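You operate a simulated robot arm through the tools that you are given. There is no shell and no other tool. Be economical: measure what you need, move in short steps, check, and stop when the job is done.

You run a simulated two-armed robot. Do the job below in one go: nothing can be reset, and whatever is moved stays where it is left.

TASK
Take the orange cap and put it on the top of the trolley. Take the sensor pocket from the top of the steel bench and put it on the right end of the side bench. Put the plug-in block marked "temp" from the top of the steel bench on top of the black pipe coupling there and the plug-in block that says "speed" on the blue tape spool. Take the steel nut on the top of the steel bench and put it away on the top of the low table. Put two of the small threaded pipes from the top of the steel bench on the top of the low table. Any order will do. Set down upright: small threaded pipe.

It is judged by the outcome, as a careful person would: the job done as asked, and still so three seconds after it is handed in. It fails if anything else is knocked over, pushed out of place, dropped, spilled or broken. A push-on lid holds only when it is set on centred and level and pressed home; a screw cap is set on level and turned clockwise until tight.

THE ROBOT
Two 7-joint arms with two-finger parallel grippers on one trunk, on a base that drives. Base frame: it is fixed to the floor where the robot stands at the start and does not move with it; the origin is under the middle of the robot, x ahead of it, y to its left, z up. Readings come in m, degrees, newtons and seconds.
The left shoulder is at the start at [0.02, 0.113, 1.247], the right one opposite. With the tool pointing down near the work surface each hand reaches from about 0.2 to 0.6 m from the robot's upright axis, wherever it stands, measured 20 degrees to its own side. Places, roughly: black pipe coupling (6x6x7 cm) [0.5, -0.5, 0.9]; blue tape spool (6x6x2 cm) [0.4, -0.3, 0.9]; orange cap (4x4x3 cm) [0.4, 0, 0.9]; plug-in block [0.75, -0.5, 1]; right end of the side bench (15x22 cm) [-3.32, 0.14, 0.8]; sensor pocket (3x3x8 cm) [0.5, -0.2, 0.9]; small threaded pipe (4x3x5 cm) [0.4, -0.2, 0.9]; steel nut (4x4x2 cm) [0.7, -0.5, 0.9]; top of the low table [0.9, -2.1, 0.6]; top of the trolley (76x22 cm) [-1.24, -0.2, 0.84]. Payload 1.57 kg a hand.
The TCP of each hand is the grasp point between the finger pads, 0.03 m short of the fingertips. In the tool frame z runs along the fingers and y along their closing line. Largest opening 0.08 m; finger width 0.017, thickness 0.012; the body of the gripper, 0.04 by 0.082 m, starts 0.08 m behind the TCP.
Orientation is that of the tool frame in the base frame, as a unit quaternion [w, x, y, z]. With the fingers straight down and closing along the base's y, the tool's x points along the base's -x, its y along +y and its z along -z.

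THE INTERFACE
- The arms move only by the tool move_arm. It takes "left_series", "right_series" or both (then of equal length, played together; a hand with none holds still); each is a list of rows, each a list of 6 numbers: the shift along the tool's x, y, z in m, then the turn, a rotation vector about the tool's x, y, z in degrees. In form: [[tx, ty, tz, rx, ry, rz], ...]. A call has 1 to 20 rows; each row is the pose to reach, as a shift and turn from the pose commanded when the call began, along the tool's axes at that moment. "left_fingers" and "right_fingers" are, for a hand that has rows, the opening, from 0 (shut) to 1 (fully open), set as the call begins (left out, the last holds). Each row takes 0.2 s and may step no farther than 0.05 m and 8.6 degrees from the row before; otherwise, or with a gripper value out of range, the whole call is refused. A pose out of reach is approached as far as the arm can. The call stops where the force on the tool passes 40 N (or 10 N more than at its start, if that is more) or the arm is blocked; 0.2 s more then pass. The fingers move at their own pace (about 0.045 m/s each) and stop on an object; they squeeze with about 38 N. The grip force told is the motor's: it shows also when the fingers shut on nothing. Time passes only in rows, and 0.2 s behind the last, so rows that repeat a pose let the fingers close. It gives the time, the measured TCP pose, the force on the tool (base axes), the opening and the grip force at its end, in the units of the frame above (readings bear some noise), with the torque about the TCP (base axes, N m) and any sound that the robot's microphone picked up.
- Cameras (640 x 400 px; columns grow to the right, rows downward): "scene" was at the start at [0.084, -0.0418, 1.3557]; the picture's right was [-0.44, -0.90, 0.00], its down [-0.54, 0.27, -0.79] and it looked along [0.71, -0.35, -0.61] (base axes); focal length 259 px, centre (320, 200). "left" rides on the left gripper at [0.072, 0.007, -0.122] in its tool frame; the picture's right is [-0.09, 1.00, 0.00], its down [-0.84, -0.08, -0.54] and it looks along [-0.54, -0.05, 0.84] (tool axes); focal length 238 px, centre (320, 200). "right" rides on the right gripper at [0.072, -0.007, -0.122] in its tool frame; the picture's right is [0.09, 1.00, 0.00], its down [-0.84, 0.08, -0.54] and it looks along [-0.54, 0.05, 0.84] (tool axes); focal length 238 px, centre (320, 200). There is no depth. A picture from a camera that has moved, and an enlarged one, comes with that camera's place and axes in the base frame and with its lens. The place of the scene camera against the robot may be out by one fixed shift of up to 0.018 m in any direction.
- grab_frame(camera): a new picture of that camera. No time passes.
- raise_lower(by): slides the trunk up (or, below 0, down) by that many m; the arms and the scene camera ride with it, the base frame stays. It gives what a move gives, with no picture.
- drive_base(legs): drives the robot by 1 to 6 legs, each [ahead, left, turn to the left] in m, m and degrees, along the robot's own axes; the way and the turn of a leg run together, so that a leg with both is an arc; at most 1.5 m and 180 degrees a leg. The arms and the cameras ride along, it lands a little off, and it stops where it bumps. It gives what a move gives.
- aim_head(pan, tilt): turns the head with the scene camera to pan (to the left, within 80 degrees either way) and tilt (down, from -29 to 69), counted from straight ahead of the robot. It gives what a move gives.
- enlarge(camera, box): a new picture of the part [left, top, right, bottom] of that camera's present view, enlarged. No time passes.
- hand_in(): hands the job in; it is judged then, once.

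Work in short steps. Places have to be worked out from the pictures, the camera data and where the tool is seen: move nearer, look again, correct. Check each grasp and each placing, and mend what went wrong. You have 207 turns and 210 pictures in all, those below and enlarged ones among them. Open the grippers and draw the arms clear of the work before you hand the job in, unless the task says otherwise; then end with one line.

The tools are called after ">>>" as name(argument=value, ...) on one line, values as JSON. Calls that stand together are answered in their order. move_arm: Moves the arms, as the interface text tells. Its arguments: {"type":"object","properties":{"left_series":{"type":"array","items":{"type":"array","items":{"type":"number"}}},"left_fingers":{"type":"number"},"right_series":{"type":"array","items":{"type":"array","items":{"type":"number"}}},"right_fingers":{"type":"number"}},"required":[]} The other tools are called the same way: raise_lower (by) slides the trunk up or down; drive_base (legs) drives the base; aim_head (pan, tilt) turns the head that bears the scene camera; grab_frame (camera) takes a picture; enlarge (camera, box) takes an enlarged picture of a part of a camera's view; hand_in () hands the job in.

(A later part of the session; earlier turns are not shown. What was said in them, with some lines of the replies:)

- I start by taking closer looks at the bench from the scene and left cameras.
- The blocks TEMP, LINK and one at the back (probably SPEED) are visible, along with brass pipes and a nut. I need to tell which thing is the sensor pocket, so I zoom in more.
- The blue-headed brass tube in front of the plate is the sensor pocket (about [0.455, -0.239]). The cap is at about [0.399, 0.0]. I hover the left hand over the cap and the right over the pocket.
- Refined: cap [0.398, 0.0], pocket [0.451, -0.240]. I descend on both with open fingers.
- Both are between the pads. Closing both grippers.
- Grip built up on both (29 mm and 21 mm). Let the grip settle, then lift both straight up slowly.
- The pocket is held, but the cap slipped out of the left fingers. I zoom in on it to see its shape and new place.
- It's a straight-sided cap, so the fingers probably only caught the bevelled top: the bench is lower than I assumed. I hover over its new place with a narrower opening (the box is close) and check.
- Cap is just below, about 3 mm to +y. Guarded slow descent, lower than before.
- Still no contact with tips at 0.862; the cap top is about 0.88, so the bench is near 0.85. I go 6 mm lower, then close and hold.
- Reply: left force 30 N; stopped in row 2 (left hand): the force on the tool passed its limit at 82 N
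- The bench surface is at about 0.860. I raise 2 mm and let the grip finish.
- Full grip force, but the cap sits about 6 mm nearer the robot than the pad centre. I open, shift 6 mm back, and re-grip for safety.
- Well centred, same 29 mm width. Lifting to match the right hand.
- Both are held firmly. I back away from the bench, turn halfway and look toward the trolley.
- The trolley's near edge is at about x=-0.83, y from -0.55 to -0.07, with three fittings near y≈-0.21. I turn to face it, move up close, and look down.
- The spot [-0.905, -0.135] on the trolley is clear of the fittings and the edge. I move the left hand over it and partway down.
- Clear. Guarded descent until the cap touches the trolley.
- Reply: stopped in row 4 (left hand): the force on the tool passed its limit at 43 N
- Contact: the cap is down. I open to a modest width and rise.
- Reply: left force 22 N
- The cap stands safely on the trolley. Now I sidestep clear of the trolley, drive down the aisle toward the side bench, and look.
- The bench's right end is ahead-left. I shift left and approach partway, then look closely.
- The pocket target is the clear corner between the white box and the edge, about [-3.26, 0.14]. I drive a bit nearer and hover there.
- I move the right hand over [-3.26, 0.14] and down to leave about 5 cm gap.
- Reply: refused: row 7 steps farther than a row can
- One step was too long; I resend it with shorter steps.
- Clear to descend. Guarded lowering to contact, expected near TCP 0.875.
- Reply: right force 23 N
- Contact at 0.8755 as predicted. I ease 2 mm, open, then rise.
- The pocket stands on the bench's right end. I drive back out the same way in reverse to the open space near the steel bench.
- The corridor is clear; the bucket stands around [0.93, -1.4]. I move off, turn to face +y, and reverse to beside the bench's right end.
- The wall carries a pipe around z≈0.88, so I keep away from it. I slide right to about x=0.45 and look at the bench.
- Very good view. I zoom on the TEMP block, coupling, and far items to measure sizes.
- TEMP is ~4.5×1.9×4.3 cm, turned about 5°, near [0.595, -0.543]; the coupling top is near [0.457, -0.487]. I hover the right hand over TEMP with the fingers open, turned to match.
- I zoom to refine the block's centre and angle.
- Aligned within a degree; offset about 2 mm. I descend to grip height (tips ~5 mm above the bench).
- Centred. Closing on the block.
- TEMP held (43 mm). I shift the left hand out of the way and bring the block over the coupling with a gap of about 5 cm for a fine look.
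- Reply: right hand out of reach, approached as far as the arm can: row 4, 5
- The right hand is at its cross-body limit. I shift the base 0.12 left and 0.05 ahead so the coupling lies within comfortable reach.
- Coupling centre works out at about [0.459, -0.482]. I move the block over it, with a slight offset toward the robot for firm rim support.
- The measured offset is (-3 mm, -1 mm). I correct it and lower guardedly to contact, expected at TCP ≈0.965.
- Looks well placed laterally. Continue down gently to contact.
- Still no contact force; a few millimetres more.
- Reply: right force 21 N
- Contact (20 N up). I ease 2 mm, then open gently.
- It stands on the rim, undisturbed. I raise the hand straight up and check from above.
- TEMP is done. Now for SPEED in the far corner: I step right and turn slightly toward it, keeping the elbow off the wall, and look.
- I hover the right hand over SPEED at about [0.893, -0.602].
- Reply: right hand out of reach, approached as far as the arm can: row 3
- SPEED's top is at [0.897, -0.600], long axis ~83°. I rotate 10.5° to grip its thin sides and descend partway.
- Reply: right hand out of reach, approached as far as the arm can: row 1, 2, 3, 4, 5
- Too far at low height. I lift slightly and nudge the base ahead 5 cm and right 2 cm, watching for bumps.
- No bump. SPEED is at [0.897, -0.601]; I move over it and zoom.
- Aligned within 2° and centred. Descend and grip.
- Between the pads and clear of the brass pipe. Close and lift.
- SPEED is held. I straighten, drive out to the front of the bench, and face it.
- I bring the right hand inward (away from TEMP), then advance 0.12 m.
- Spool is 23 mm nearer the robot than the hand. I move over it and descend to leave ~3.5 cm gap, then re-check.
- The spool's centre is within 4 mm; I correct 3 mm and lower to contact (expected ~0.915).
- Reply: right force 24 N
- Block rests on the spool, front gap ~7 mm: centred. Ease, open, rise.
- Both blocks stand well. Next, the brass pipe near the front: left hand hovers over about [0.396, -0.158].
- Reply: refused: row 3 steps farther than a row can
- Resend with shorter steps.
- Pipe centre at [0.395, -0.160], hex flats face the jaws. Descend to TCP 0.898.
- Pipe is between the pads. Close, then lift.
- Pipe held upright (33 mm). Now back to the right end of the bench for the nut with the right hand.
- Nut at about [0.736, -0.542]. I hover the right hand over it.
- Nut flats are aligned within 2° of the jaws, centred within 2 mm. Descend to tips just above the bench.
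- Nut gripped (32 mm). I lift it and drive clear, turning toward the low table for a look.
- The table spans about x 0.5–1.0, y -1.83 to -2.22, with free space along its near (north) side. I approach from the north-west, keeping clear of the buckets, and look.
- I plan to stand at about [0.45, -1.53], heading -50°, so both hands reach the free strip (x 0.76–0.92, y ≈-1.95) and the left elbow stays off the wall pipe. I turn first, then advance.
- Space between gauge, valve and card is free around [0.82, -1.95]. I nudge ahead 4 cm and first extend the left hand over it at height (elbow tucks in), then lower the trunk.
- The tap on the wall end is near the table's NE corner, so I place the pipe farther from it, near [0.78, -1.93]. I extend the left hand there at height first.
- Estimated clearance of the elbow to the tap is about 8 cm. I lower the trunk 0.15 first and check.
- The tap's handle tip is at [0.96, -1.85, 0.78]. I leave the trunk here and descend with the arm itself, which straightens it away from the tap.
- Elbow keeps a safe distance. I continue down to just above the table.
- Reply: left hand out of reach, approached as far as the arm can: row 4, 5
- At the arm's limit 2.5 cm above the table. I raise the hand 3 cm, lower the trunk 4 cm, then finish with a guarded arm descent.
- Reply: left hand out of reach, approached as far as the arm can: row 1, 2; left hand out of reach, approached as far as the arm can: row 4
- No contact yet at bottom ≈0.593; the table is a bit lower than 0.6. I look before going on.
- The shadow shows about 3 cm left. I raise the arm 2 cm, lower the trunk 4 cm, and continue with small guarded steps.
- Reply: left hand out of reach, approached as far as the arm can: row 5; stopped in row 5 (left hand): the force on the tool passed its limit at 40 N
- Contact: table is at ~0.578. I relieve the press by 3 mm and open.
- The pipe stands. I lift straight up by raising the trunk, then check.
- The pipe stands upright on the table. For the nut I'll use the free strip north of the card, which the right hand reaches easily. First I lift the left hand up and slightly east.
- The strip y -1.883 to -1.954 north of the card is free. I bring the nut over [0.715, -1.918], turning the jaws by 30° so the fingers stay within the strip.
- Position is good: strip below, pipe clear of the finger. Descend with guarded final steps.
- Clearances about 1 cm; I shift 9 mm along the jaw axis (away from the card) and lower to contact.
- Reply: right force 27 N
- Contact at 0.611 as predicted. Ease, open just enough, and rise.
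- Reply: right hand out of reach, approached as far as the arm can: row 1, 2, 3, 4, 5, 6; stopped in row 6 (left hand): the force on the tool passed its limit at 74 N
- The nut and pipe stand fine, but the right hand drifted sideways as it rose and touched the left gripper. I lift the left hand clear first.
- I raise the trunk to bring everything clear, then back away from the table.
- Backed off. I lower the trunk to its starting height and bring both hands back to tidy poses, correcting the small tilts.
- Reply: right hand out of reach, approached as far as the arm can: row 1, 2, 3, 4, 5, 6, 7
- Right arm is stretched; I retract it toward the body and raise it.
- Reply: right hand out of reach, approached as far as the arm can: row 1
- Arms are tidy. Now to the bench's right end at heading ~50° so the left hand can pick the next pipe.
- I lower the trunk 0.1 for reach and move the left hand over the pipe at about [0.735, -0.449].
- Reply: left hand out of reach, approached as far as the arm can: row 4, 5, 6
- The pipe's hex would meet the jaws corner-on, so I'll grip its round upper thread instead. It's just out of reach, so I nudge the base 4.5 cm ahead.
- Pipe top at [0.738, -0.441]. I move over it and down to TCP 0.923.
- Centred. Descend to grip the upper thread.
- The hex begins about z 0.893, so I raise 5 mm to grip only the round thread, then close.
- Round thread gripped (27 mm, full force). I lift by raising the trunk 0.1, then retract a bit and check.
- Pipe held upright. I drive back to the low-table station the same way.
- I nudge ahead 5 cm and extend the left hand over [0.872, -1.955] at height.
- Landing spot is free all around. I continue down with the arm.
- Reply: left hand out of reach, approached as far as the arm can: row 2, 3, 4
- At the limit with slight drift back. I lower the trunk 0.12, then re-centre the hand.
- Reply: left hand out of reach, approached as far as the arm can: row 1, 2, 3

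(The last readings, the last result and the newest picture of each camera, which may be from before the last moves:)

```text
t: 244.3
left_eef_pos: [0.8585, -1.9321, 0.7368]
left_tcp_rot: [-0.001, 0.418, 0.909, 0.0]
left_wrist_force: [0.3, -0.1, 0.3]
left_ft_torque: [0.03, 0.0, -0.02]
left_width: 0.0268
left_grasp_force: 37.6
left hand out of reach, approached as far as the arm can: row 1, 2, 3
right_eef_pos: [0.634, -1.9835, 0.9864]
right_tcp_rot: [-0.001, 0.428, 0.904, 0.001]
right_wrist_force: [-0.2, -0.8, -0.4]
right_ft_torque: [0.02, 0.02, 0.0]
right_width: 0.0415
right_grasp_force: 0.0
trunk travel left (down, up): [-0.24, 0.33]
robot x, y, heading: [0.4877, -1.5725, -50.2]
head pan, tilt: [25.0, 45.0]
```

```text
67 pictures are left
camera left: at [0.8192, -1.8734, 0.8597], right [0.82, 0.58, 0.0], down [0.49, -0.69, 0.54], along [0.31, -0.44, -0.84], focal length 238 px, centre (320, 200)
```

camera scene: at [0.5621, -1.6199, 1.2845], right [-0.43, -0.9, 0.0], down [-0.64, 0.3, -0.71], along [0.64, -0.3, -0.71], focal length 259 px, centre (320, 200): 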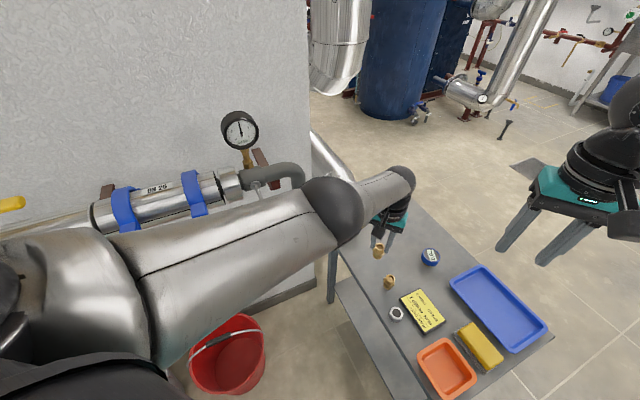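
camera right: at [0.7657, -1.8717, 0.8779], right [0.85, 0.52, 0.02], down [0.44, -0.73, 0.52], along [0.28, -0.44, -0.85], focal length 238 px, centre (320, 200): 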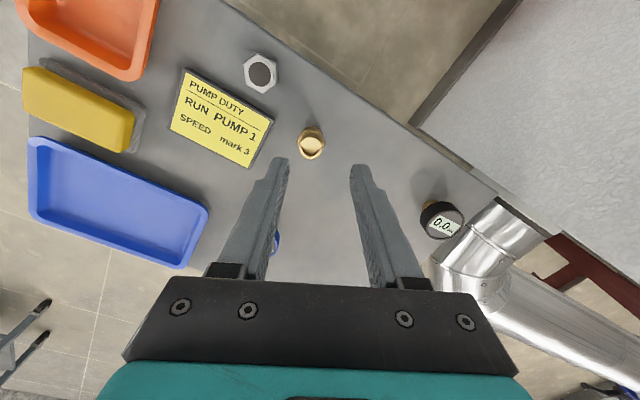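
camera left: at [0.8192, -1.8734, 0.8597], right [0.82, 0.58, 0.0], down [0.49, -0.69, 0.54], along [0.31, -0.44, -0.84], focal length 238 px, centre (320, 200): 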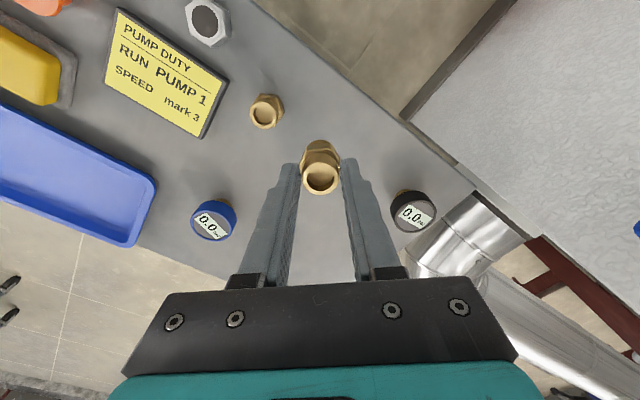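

I raise the arm 8 cm relative to the trunk while re-centring, then lower the trunk 0.15.

>>> move_arm(left_series=[[0, 0, -0.04, 0, 0, 0], [-0.013, -0.002, -0.08, 0, 0, 0], [-0.026, -0.0046, -0.08, 0, 0, 0], [-0.026, -0.0046, -0.08, 0, 0, 0]])

>>> raise_lower(by=-0.1)

>>> grab_frame(camera="scene")

>>> grab_frame(camera="left")

```text
t: 245.3
left_eef_pos: [0.875, -1.9565, 0.8161]
left_tcp_rot: [-0.001, 0.417, 0.909, 0.001]
left_wrist_force: [0.2, -0.2, -0.9]
left_ft_torque: [0.01, 0.01, -0.01]
left_width: 0.0263
left_grasp_force: 37.6
left hand out of reach, approached as far as the arm can: row 1, 2
right_eef_pos: [0.6342, -1.9835, 0.9859]
right_tcp_rot: [0.0, 0.43, 0.903, 0.001]
right_wrist_force: [-0.1, 1.8, 0.5]
right_ft_torque: [0.0, -0.01, 0.01]
right_width: 0.0417
right_grasp_force: 0.0
trunk travel left (down, up): [-0.24, 0.33]
robot x, y, heading: [0.4883, -1.5732, -50.5]
head pan, tilt: [25.0, 45.0]
```

```text
t: 246.6
left_eef_pos: [0.8744, -1.9565, 0.7147]
left_tcp_rot: [-0.001, 0.418, 0.909, 0.0]
left_wrist_force: [0.2, 0.2, -1.0]
left_ft_torque: [0.01, 0.01, 0.0]
left_width: 0.0266
left_grasp_force: 37.3
right_eef_pos: [0.6344, -1.9828, 0.8874]
right_tcp_rot: [-0.001, 0.43, 0.903, 0.001]
right_wrist_force: [-0.3, 0.4, 0.0]
right_ft_torque: [0.02, 0.02, 0.01]
right_width: 0.0418
right_grasp_force: 0.1
trunk travel left (down, up): [-0.14, 0.43]
robot x, y, heading: [0.4859, -1.5707, -50.4]
head pan, tilt: [25.0, 45.0]
```

```text
66 pictures are left
camera scene: at [0.5621, -1.6198, 1.1845], right [-0.43, -0.9, 0.0], down [-0.64, 0.3, -0.71], along [0.64, -0.3, -0.71], focal length 259 px, centre (320, 200)
```

scene: 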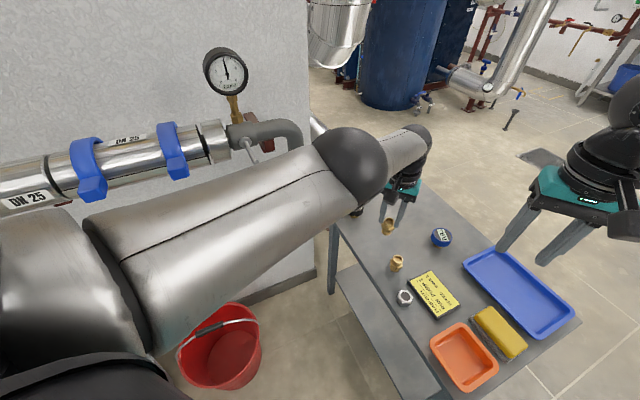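

```text
65 pictures are left
camera left: at [0.8341, -1.8973, 0.8386], right [0.82, 0.58, 0.0], down [0.49, -0.69, 0.54], along [0.31, -0.44, -0.84], focal length 238 px, centre (320, 200)
```

left: 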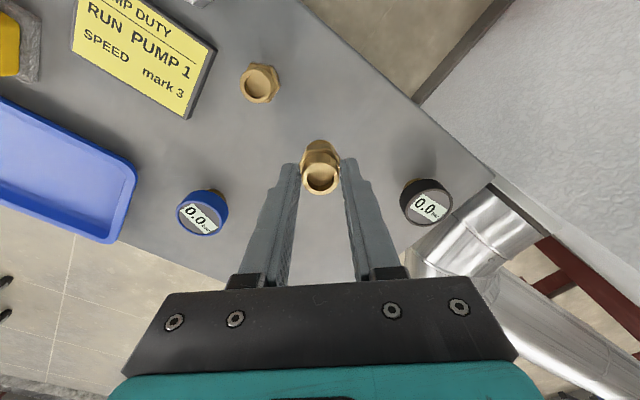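

Good clearance. Lower the trunk 4 cm more, then a guarded arm descent to contact (expected TCP ≈0.643).

>>> raise_lower(by=-0.05)

>>> move_arm(left_series=[[0, 0, 0.008, 0, 0, 0], [0, 0, 0.015, 0, 0, 0], [0, 0, 0.019, 0, 0, 0], [0, 0, 0.022, 0, 0, 0], [0, 0, 0.025, 0, 0, 0]])

>>> enlarge(camera="scene", box=[340, 160, 500, 260])

```text
t: 247.6
left_eef_pos: [0.8735, -1.9559, 0.6658]
left_tcp_rot: [-0.001, 0.418, 0.908, 0.001]
left_wrist_force: [0.1, -0.2, -0.4]
left_ft_torque: [0.01, -0.01, -0.02]
left_width: 0.0264
left_grasp_force: 37.7
right_eef_pos: [0.6336, -1.9832, 0.8373]
right_tcp_rot: [0.0, 0.43, 0.903, 0.001]
right_wrist_force: [-0.5, 0.9, -0.9]
right_ft_torque: [0.02, -0.01, 0.0]
right_width: 0.0414
right_grasp_force: 0.0
trunk travel left (down, up): [-0.09, 0.48]
robot x, y, heading: [0.4871, -1.5699, -50.1]
head pan, tilt: [25.0, 45.0]
```

```text
t: 248.8
left_eef_pos: [0.8729, -1.9516, 0.6462]
left_tcp_rot: [0.004, 0.419, 0.908, -0.002]
left_wrist_force: [1.9, -0.7, 20.3]
left_ft_torque: [0.06, -0.01, -0.01]
left_width: 0.0267
left_grasp_force: 37.1
left hand out of reach, approached as far as the arm can: row 2, 3, 4, 5
right_eef_pos: [0.633, -1.9831, 0.8374]
right_tcp_rot: [0.0, 0.428, 0.904, 0.0]
right_wrist_force: [-0.1, 0.0, -0.3]
right_ft_torque: [-0.03, -0.03, 0.0]
right_width: 0.0417
right_grasp_force: 0.0
trunk travel left (down, up): [-0.09, 0.48]
robot x, y, heading: [0.4841, -1.5713, -50.2]
head pan, tilt: [25.0, 45.0]
```

```text
4.00 times, centred on (420, 210) of scene
camera zoom: at [0.5613, -1.619, 1.1349], right [-0.43, -0.9, 0.0], down [-0.64, 0.3, -0.71], along [0.64, -0.3, -0.71], focal length 1035 px, centre (-80, 160)
```

zoom: 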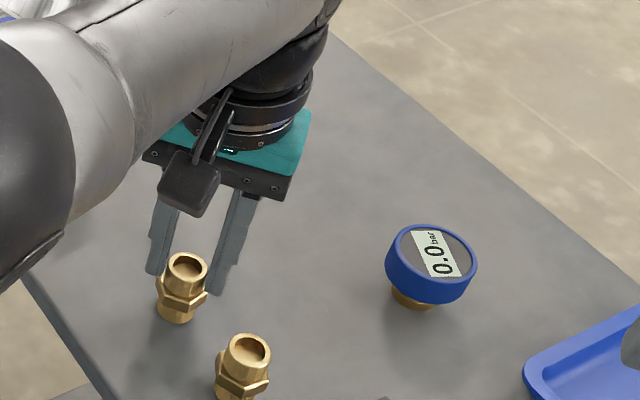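

Contact (20 N). Ease 2 mm and open.

>>> move_arm(left_series=[[0, 0, -0.002, 0, 0, 0], [0, 0, -0.002, 0, 0, 0]])

>>> move_arm(left_series=[[0, 0, 0, 0, 0, 0], [0, 0, 0, 0, 0, 0], [0, 0, 0, 0, 0, 0]], left_fingers=0.55)

>>> enlarge(camera="scene", box=[340, 160, 500, 260])

```text
t: 249.3
left_eef_pos: [0.8727, -1.9504, 0.6464]
left_tcp_rot: [0.001, 0.417, 0.909, -0.002]
left_wrist_force: [1.7, -6.4, 16.4]
left_ft_torque: [-0.4, -0.09, -0.02]
left_width: 0.0268
left_grasp_force: 36.8
right_eef_pos: [0.6324, -1.9825, 0.8365]
right_tcp_rot: [0.0, 0.43, 0.903, 0.001]
right_wrist_force: [-0.7, -0.5, 0.0]
right_ft_torque: [0.01, 0.01, -0.02]
right_width: 0.0415
right_grasp_force: 0.1
trunk travel left (down, up): [-0.09, 0.48]
robot x, y, heading: [0.4915, -1.5727, -50.6]
head pan, tilt: [25.0, 45.0]
```

```text
t: 250.2
left_eef_pos: [0.8729, -1.9475, 0.6439]
left_tcp_rot: [-0.001, 0.418, 0.908, 0.002]
left_wrist_force: [-0.3, -0.4, -0.3]
left_ft_torque: [0.02, -0.01, -0.03]
left_width: 0.0438
left_grasp_force: 0.2
right_eef_pos: [0.6336, -1.9836, 0.8365]
right_tcp_rot: [-0.001, 0.429, 0.903, 0.001]
right_wrist_force: [-0.2, 0.1, 0.5]
right_ft_torque: [0.0, 0.0, -0.01]
right_width: 0.0413
right_grasp_force: 0.0
trunk travel left (down, up): [-0.09, 0.48]
robot x, y, heading: [0.4857, -1.5732, -50.2]
head pan, tilt: [25.0, 45.0]
```

```text
4.00 times, centred on (420, 210) of scene
camera zoom: at [0.5621, -1.6198, 1.1344], right [-0.43, -0.9, 0.0], down [-0.64, 0.3, -0.71], along [0.64, -0.3, -0.71], focal length 1035 px, centre (-80, 160)
```

zoom: 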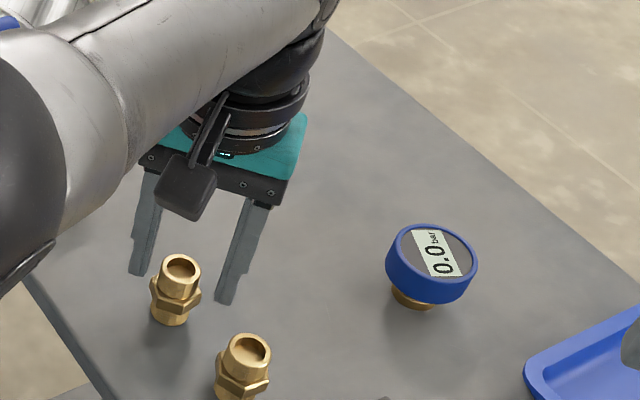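

Both pipes stand upright. I raise the trunk fully clear, then check from above.

>>> raise_lower(by=0.3)

>>> grab_frame(camera="left")

>>> drive_base(legs=[[-0.35, 0, 0]])

>>> enlarge(camera="scene", box=[320, 140, 480, 300])

```text
t: 253.2
left_eef_pos: [0.8726, -1.9496, 0.9442]
left_tcp_rot: [-0.001, 0.418, 0.908, 0.0]
left_wrist_force: [-0.4, -0.4, -0.6]
left_ft_torque: [0.02, 0.06, 0.0]
left_width: 0.0439
left_grasp_force: 0.0
right_eef_pos: [0.634, -1.9829, 1.137]
right_tcp_rot: [0.0, 0.43, 0.903, 0.001]
right_wrist_force: [0.4, -0.1, 0.1]
right_ft_torque: [-0.04, 0.03, -0.01]
right_width: 0.0415
right_grasp_force: 0.2
trunk travel left (down, up): [-0.39, 0.18]
robot x, y, heading: [0.4881, -1.5736, -50.3]
head pan, tilt: [25.0, 45.0]
```

```text
62 pictures are left
camera left: at [0.8319, -1.8899, 1.0669], right [0.82, 0.58, 0.0], down [0.49, -0.69, 0.54], along [0.31, -0.44, -0.84], focal length 238 px, centre (320, 200)
```

left: 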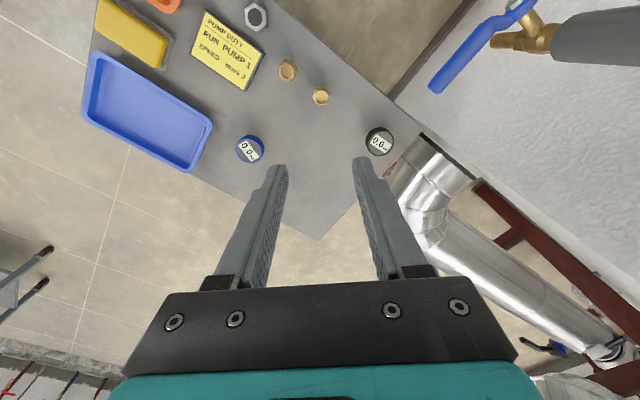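

```text
t: 255.4
left_eef_pos: [0.6495, -1.681, 0.9447]
left_tcp_rot: [-0.001, 0.418, 0.909, 0.0]
left_wrist_force: [-0.3, -0.2, 0.5]
left_ft_torque: [-0.03, 0.02, -0.01]
left_width: 0.044
left_grasp_force: 0.1
right_eef_pos: [0.4096, -1.7148, 1.1369]
right_tcp_rot: [0.0, 0.43, 0.903, 0.002]
right_wrist_force: [-0.4, 0.5, -0.3]
right_ft_torque: [-0.05, -0.01, 0.02]
right_width: 0.0416
right_grasp_force: 0.1
trunk travel left (down, up): [-0.39, 0.18]
robot x, y, heading: [0.2611, -1.3079, -50.4]
head pan, tilt: [25.0, 45.0]
```

```text
2.50 times, centred on (400, 220) of scene
camera zoom: at [0.3394, -1.3512, 1.4345], right [-0.43, -0.9, 0.0], down [-0.64, 0.3, -0.71], along [0.64, -0.3, -0.71], focal length 647 px, centre (120, 150)
```

zoom: 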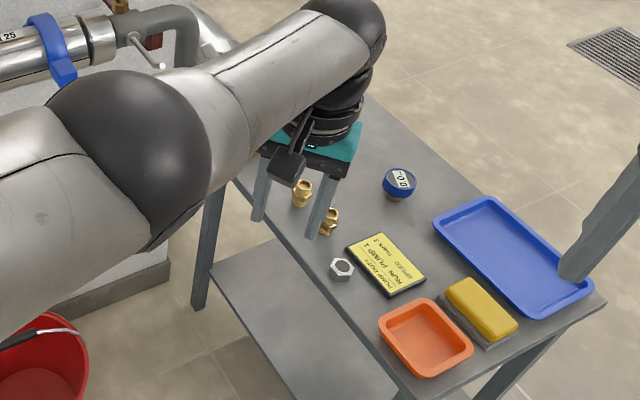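

All items on the low table stand as wanted. A last look at the bench and trolley before handing in; I also open both grippers fully.

>>> move_arm(left_series=[[0.0, 0, -0.03, 0, 0, 0], [0.0, 0, -0.06, 0, 0, 0]], right_series=[[0, 0, 0, 0, 0, 0], [0, 0, 0, 0, 0, 0]], left_fingers=1, right_fingers=1)

>>> drive_base(legs=[[-0.2, 0, 0], [0, 0, 160]])

>>> aim_head(pan=-35, tilt=30)

>>> grab_frame(camera="scene")

>>> aim_head(pan=35, tilt=25)

>>> grab_frame(camera="scene")

```text
t: 256.0
left_eef_pos: [0.6498, -1.6808, 1.0058]
left_tcp_rot: [-0.001, 0.419, 0.908, 0.001]
left_wrist_force: [-0.3, 0.0, 0.4]
left_ft_torque: [0.01, -0.01, -0.01]
left_width: 0.0801
left_grasp_force: 0.0
right_eef_pos: [0.4106, -1.717, 1.1374]
right_tcp_rot: [0.0, 0.43, 0.903, 0.001]
right_wrist_force: [-0.1, -0.4, 1.3]
right_ft_torque: [0.0, -0.01, -0.04]
right_width: 0.08
right_grasp_force: 0.1
trunk travel left (down, up): [-0.39, 0.18]
robot x, y, heading: [0.2638, -1.3068, -50.3]
head pan, tilt: [25.0, 45.0]
```

```text
t: 264.2
left_eef_pos: [-0.1093, -0.672, 1.0058]
left_tcp_rot: [0.0, 0.828, -0.56, 0.0]
left_wrist_force: [-0.2, 0.6, -0.1]
left_ft_torque: [-0.01, 0.01, -0.01]
left_width: 0.08
left_grasp_force: 0.2
right_eef_pos: [0.1274, -0.7161, 1.1373]
right_tcp_rot: [0.001, 0.821, -0.571, 0.001]
right_wrist_force: [0.3, -0.5, 0.2]
right_ft_torque: [-0.01, -0.04, 0.04]
right_width: 0.0801
right_grasp_force: 0.2
trunk travel left (down, up): [-0.39, 0.18]
robot x, y, heading: [0.1357, -1.1511, 111.3]
head pan, tilt: [25.0, 45.0]
```

```text
t: 265.5
left_eef_pos: [-0.1086, -0.6711, 1.0059]
left_tcp_rot: [0.001, 0.828, -0.561, 0.001]
left_wrist_force: [1.0, 0.3, -0.7]
left_ft_torque: [0.0, 0.01, -0.01]
left_width: 0.0799
left_grasp_force: 0.1
right_eef_pos: [0.129, -0.7161, 1.1375]
right_tcp_rot: [0.002, 0.821, -0.571, -0.001]
right_wrist_force: [0.0, -0.6, -0.2]
right_ft_torque: [0.0, 0.02, 0.0]
right_width: 0.0799
right_grasp_force: 0.0
trunk travel left (down, up): [-0.39, 0.18]
robot x, y, heading: [0.136, -1.1512, 111.0]
head pan, tilt: [-35.0, 30.0]
```

```text
60 pictures are left
camera scene: at [0.1506, -1.0578, 1.4571], right [0.97, -0.24, 0.0], down [-0.12, -0.49, -0.87], along [0.21, 0.84, -0.5], focal length 259 px, centre (320, 200)
```

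scene: 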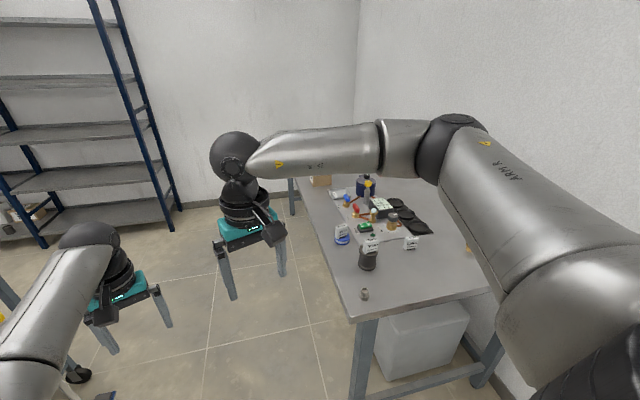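

```text
t: 266.9
left_eef_pos: [-0.109, -0.6718, 1.0044]
left_tcp_rot: [0.001, 0.829, -0.56, 0.001]
left_wrist_force: [-0.3, 0.5, 0.0]
left_ft_torque: [0.01, 0.0, -0.01]
left_width: 0.0801
left_grasp_force: 0.2
right_eef_pos: [0.1273, -0.7158, 1.1359]
right_tcp_rot: [0.002, 0.821, -0.571, 0.0]
right_wrist_force: [0.6, 0.1, -0.7]
right_ft_torque: [0.01, 0.02, 0.04]
right_width: 0.0797
right_grasp_force: 0.0
trunk travel left (down, up): [-0.39, 0.18]
robot x, y, heading: [0.1334, -1.1492, 111.1]
head pan, tilt: [35.0, 25.0]
```

```text
59 pictures are left
camera scene: at [0.0525, -1.0939, 1.465], right [0.56, 0.83, 0.0], down [0.35, -0.24, -0.91], along [-0.75, 0.51, -0.42], focal length 259 px, centre (320, 200)
```

scene: 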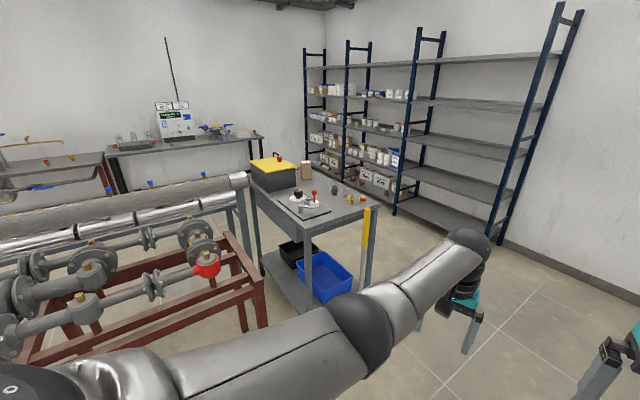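

Both blocks still stand on the bench, the cap is on the trolley, and the arms are clear with the grippers open. I hand in.

>>> hand_in()

```text
The job is handed in.
```

All the requested items are placed and the job is handed in. On the first try the cap slipped from the left gripper and slid about 5 cm on the bench, but it was then picked up and placed without trouble.
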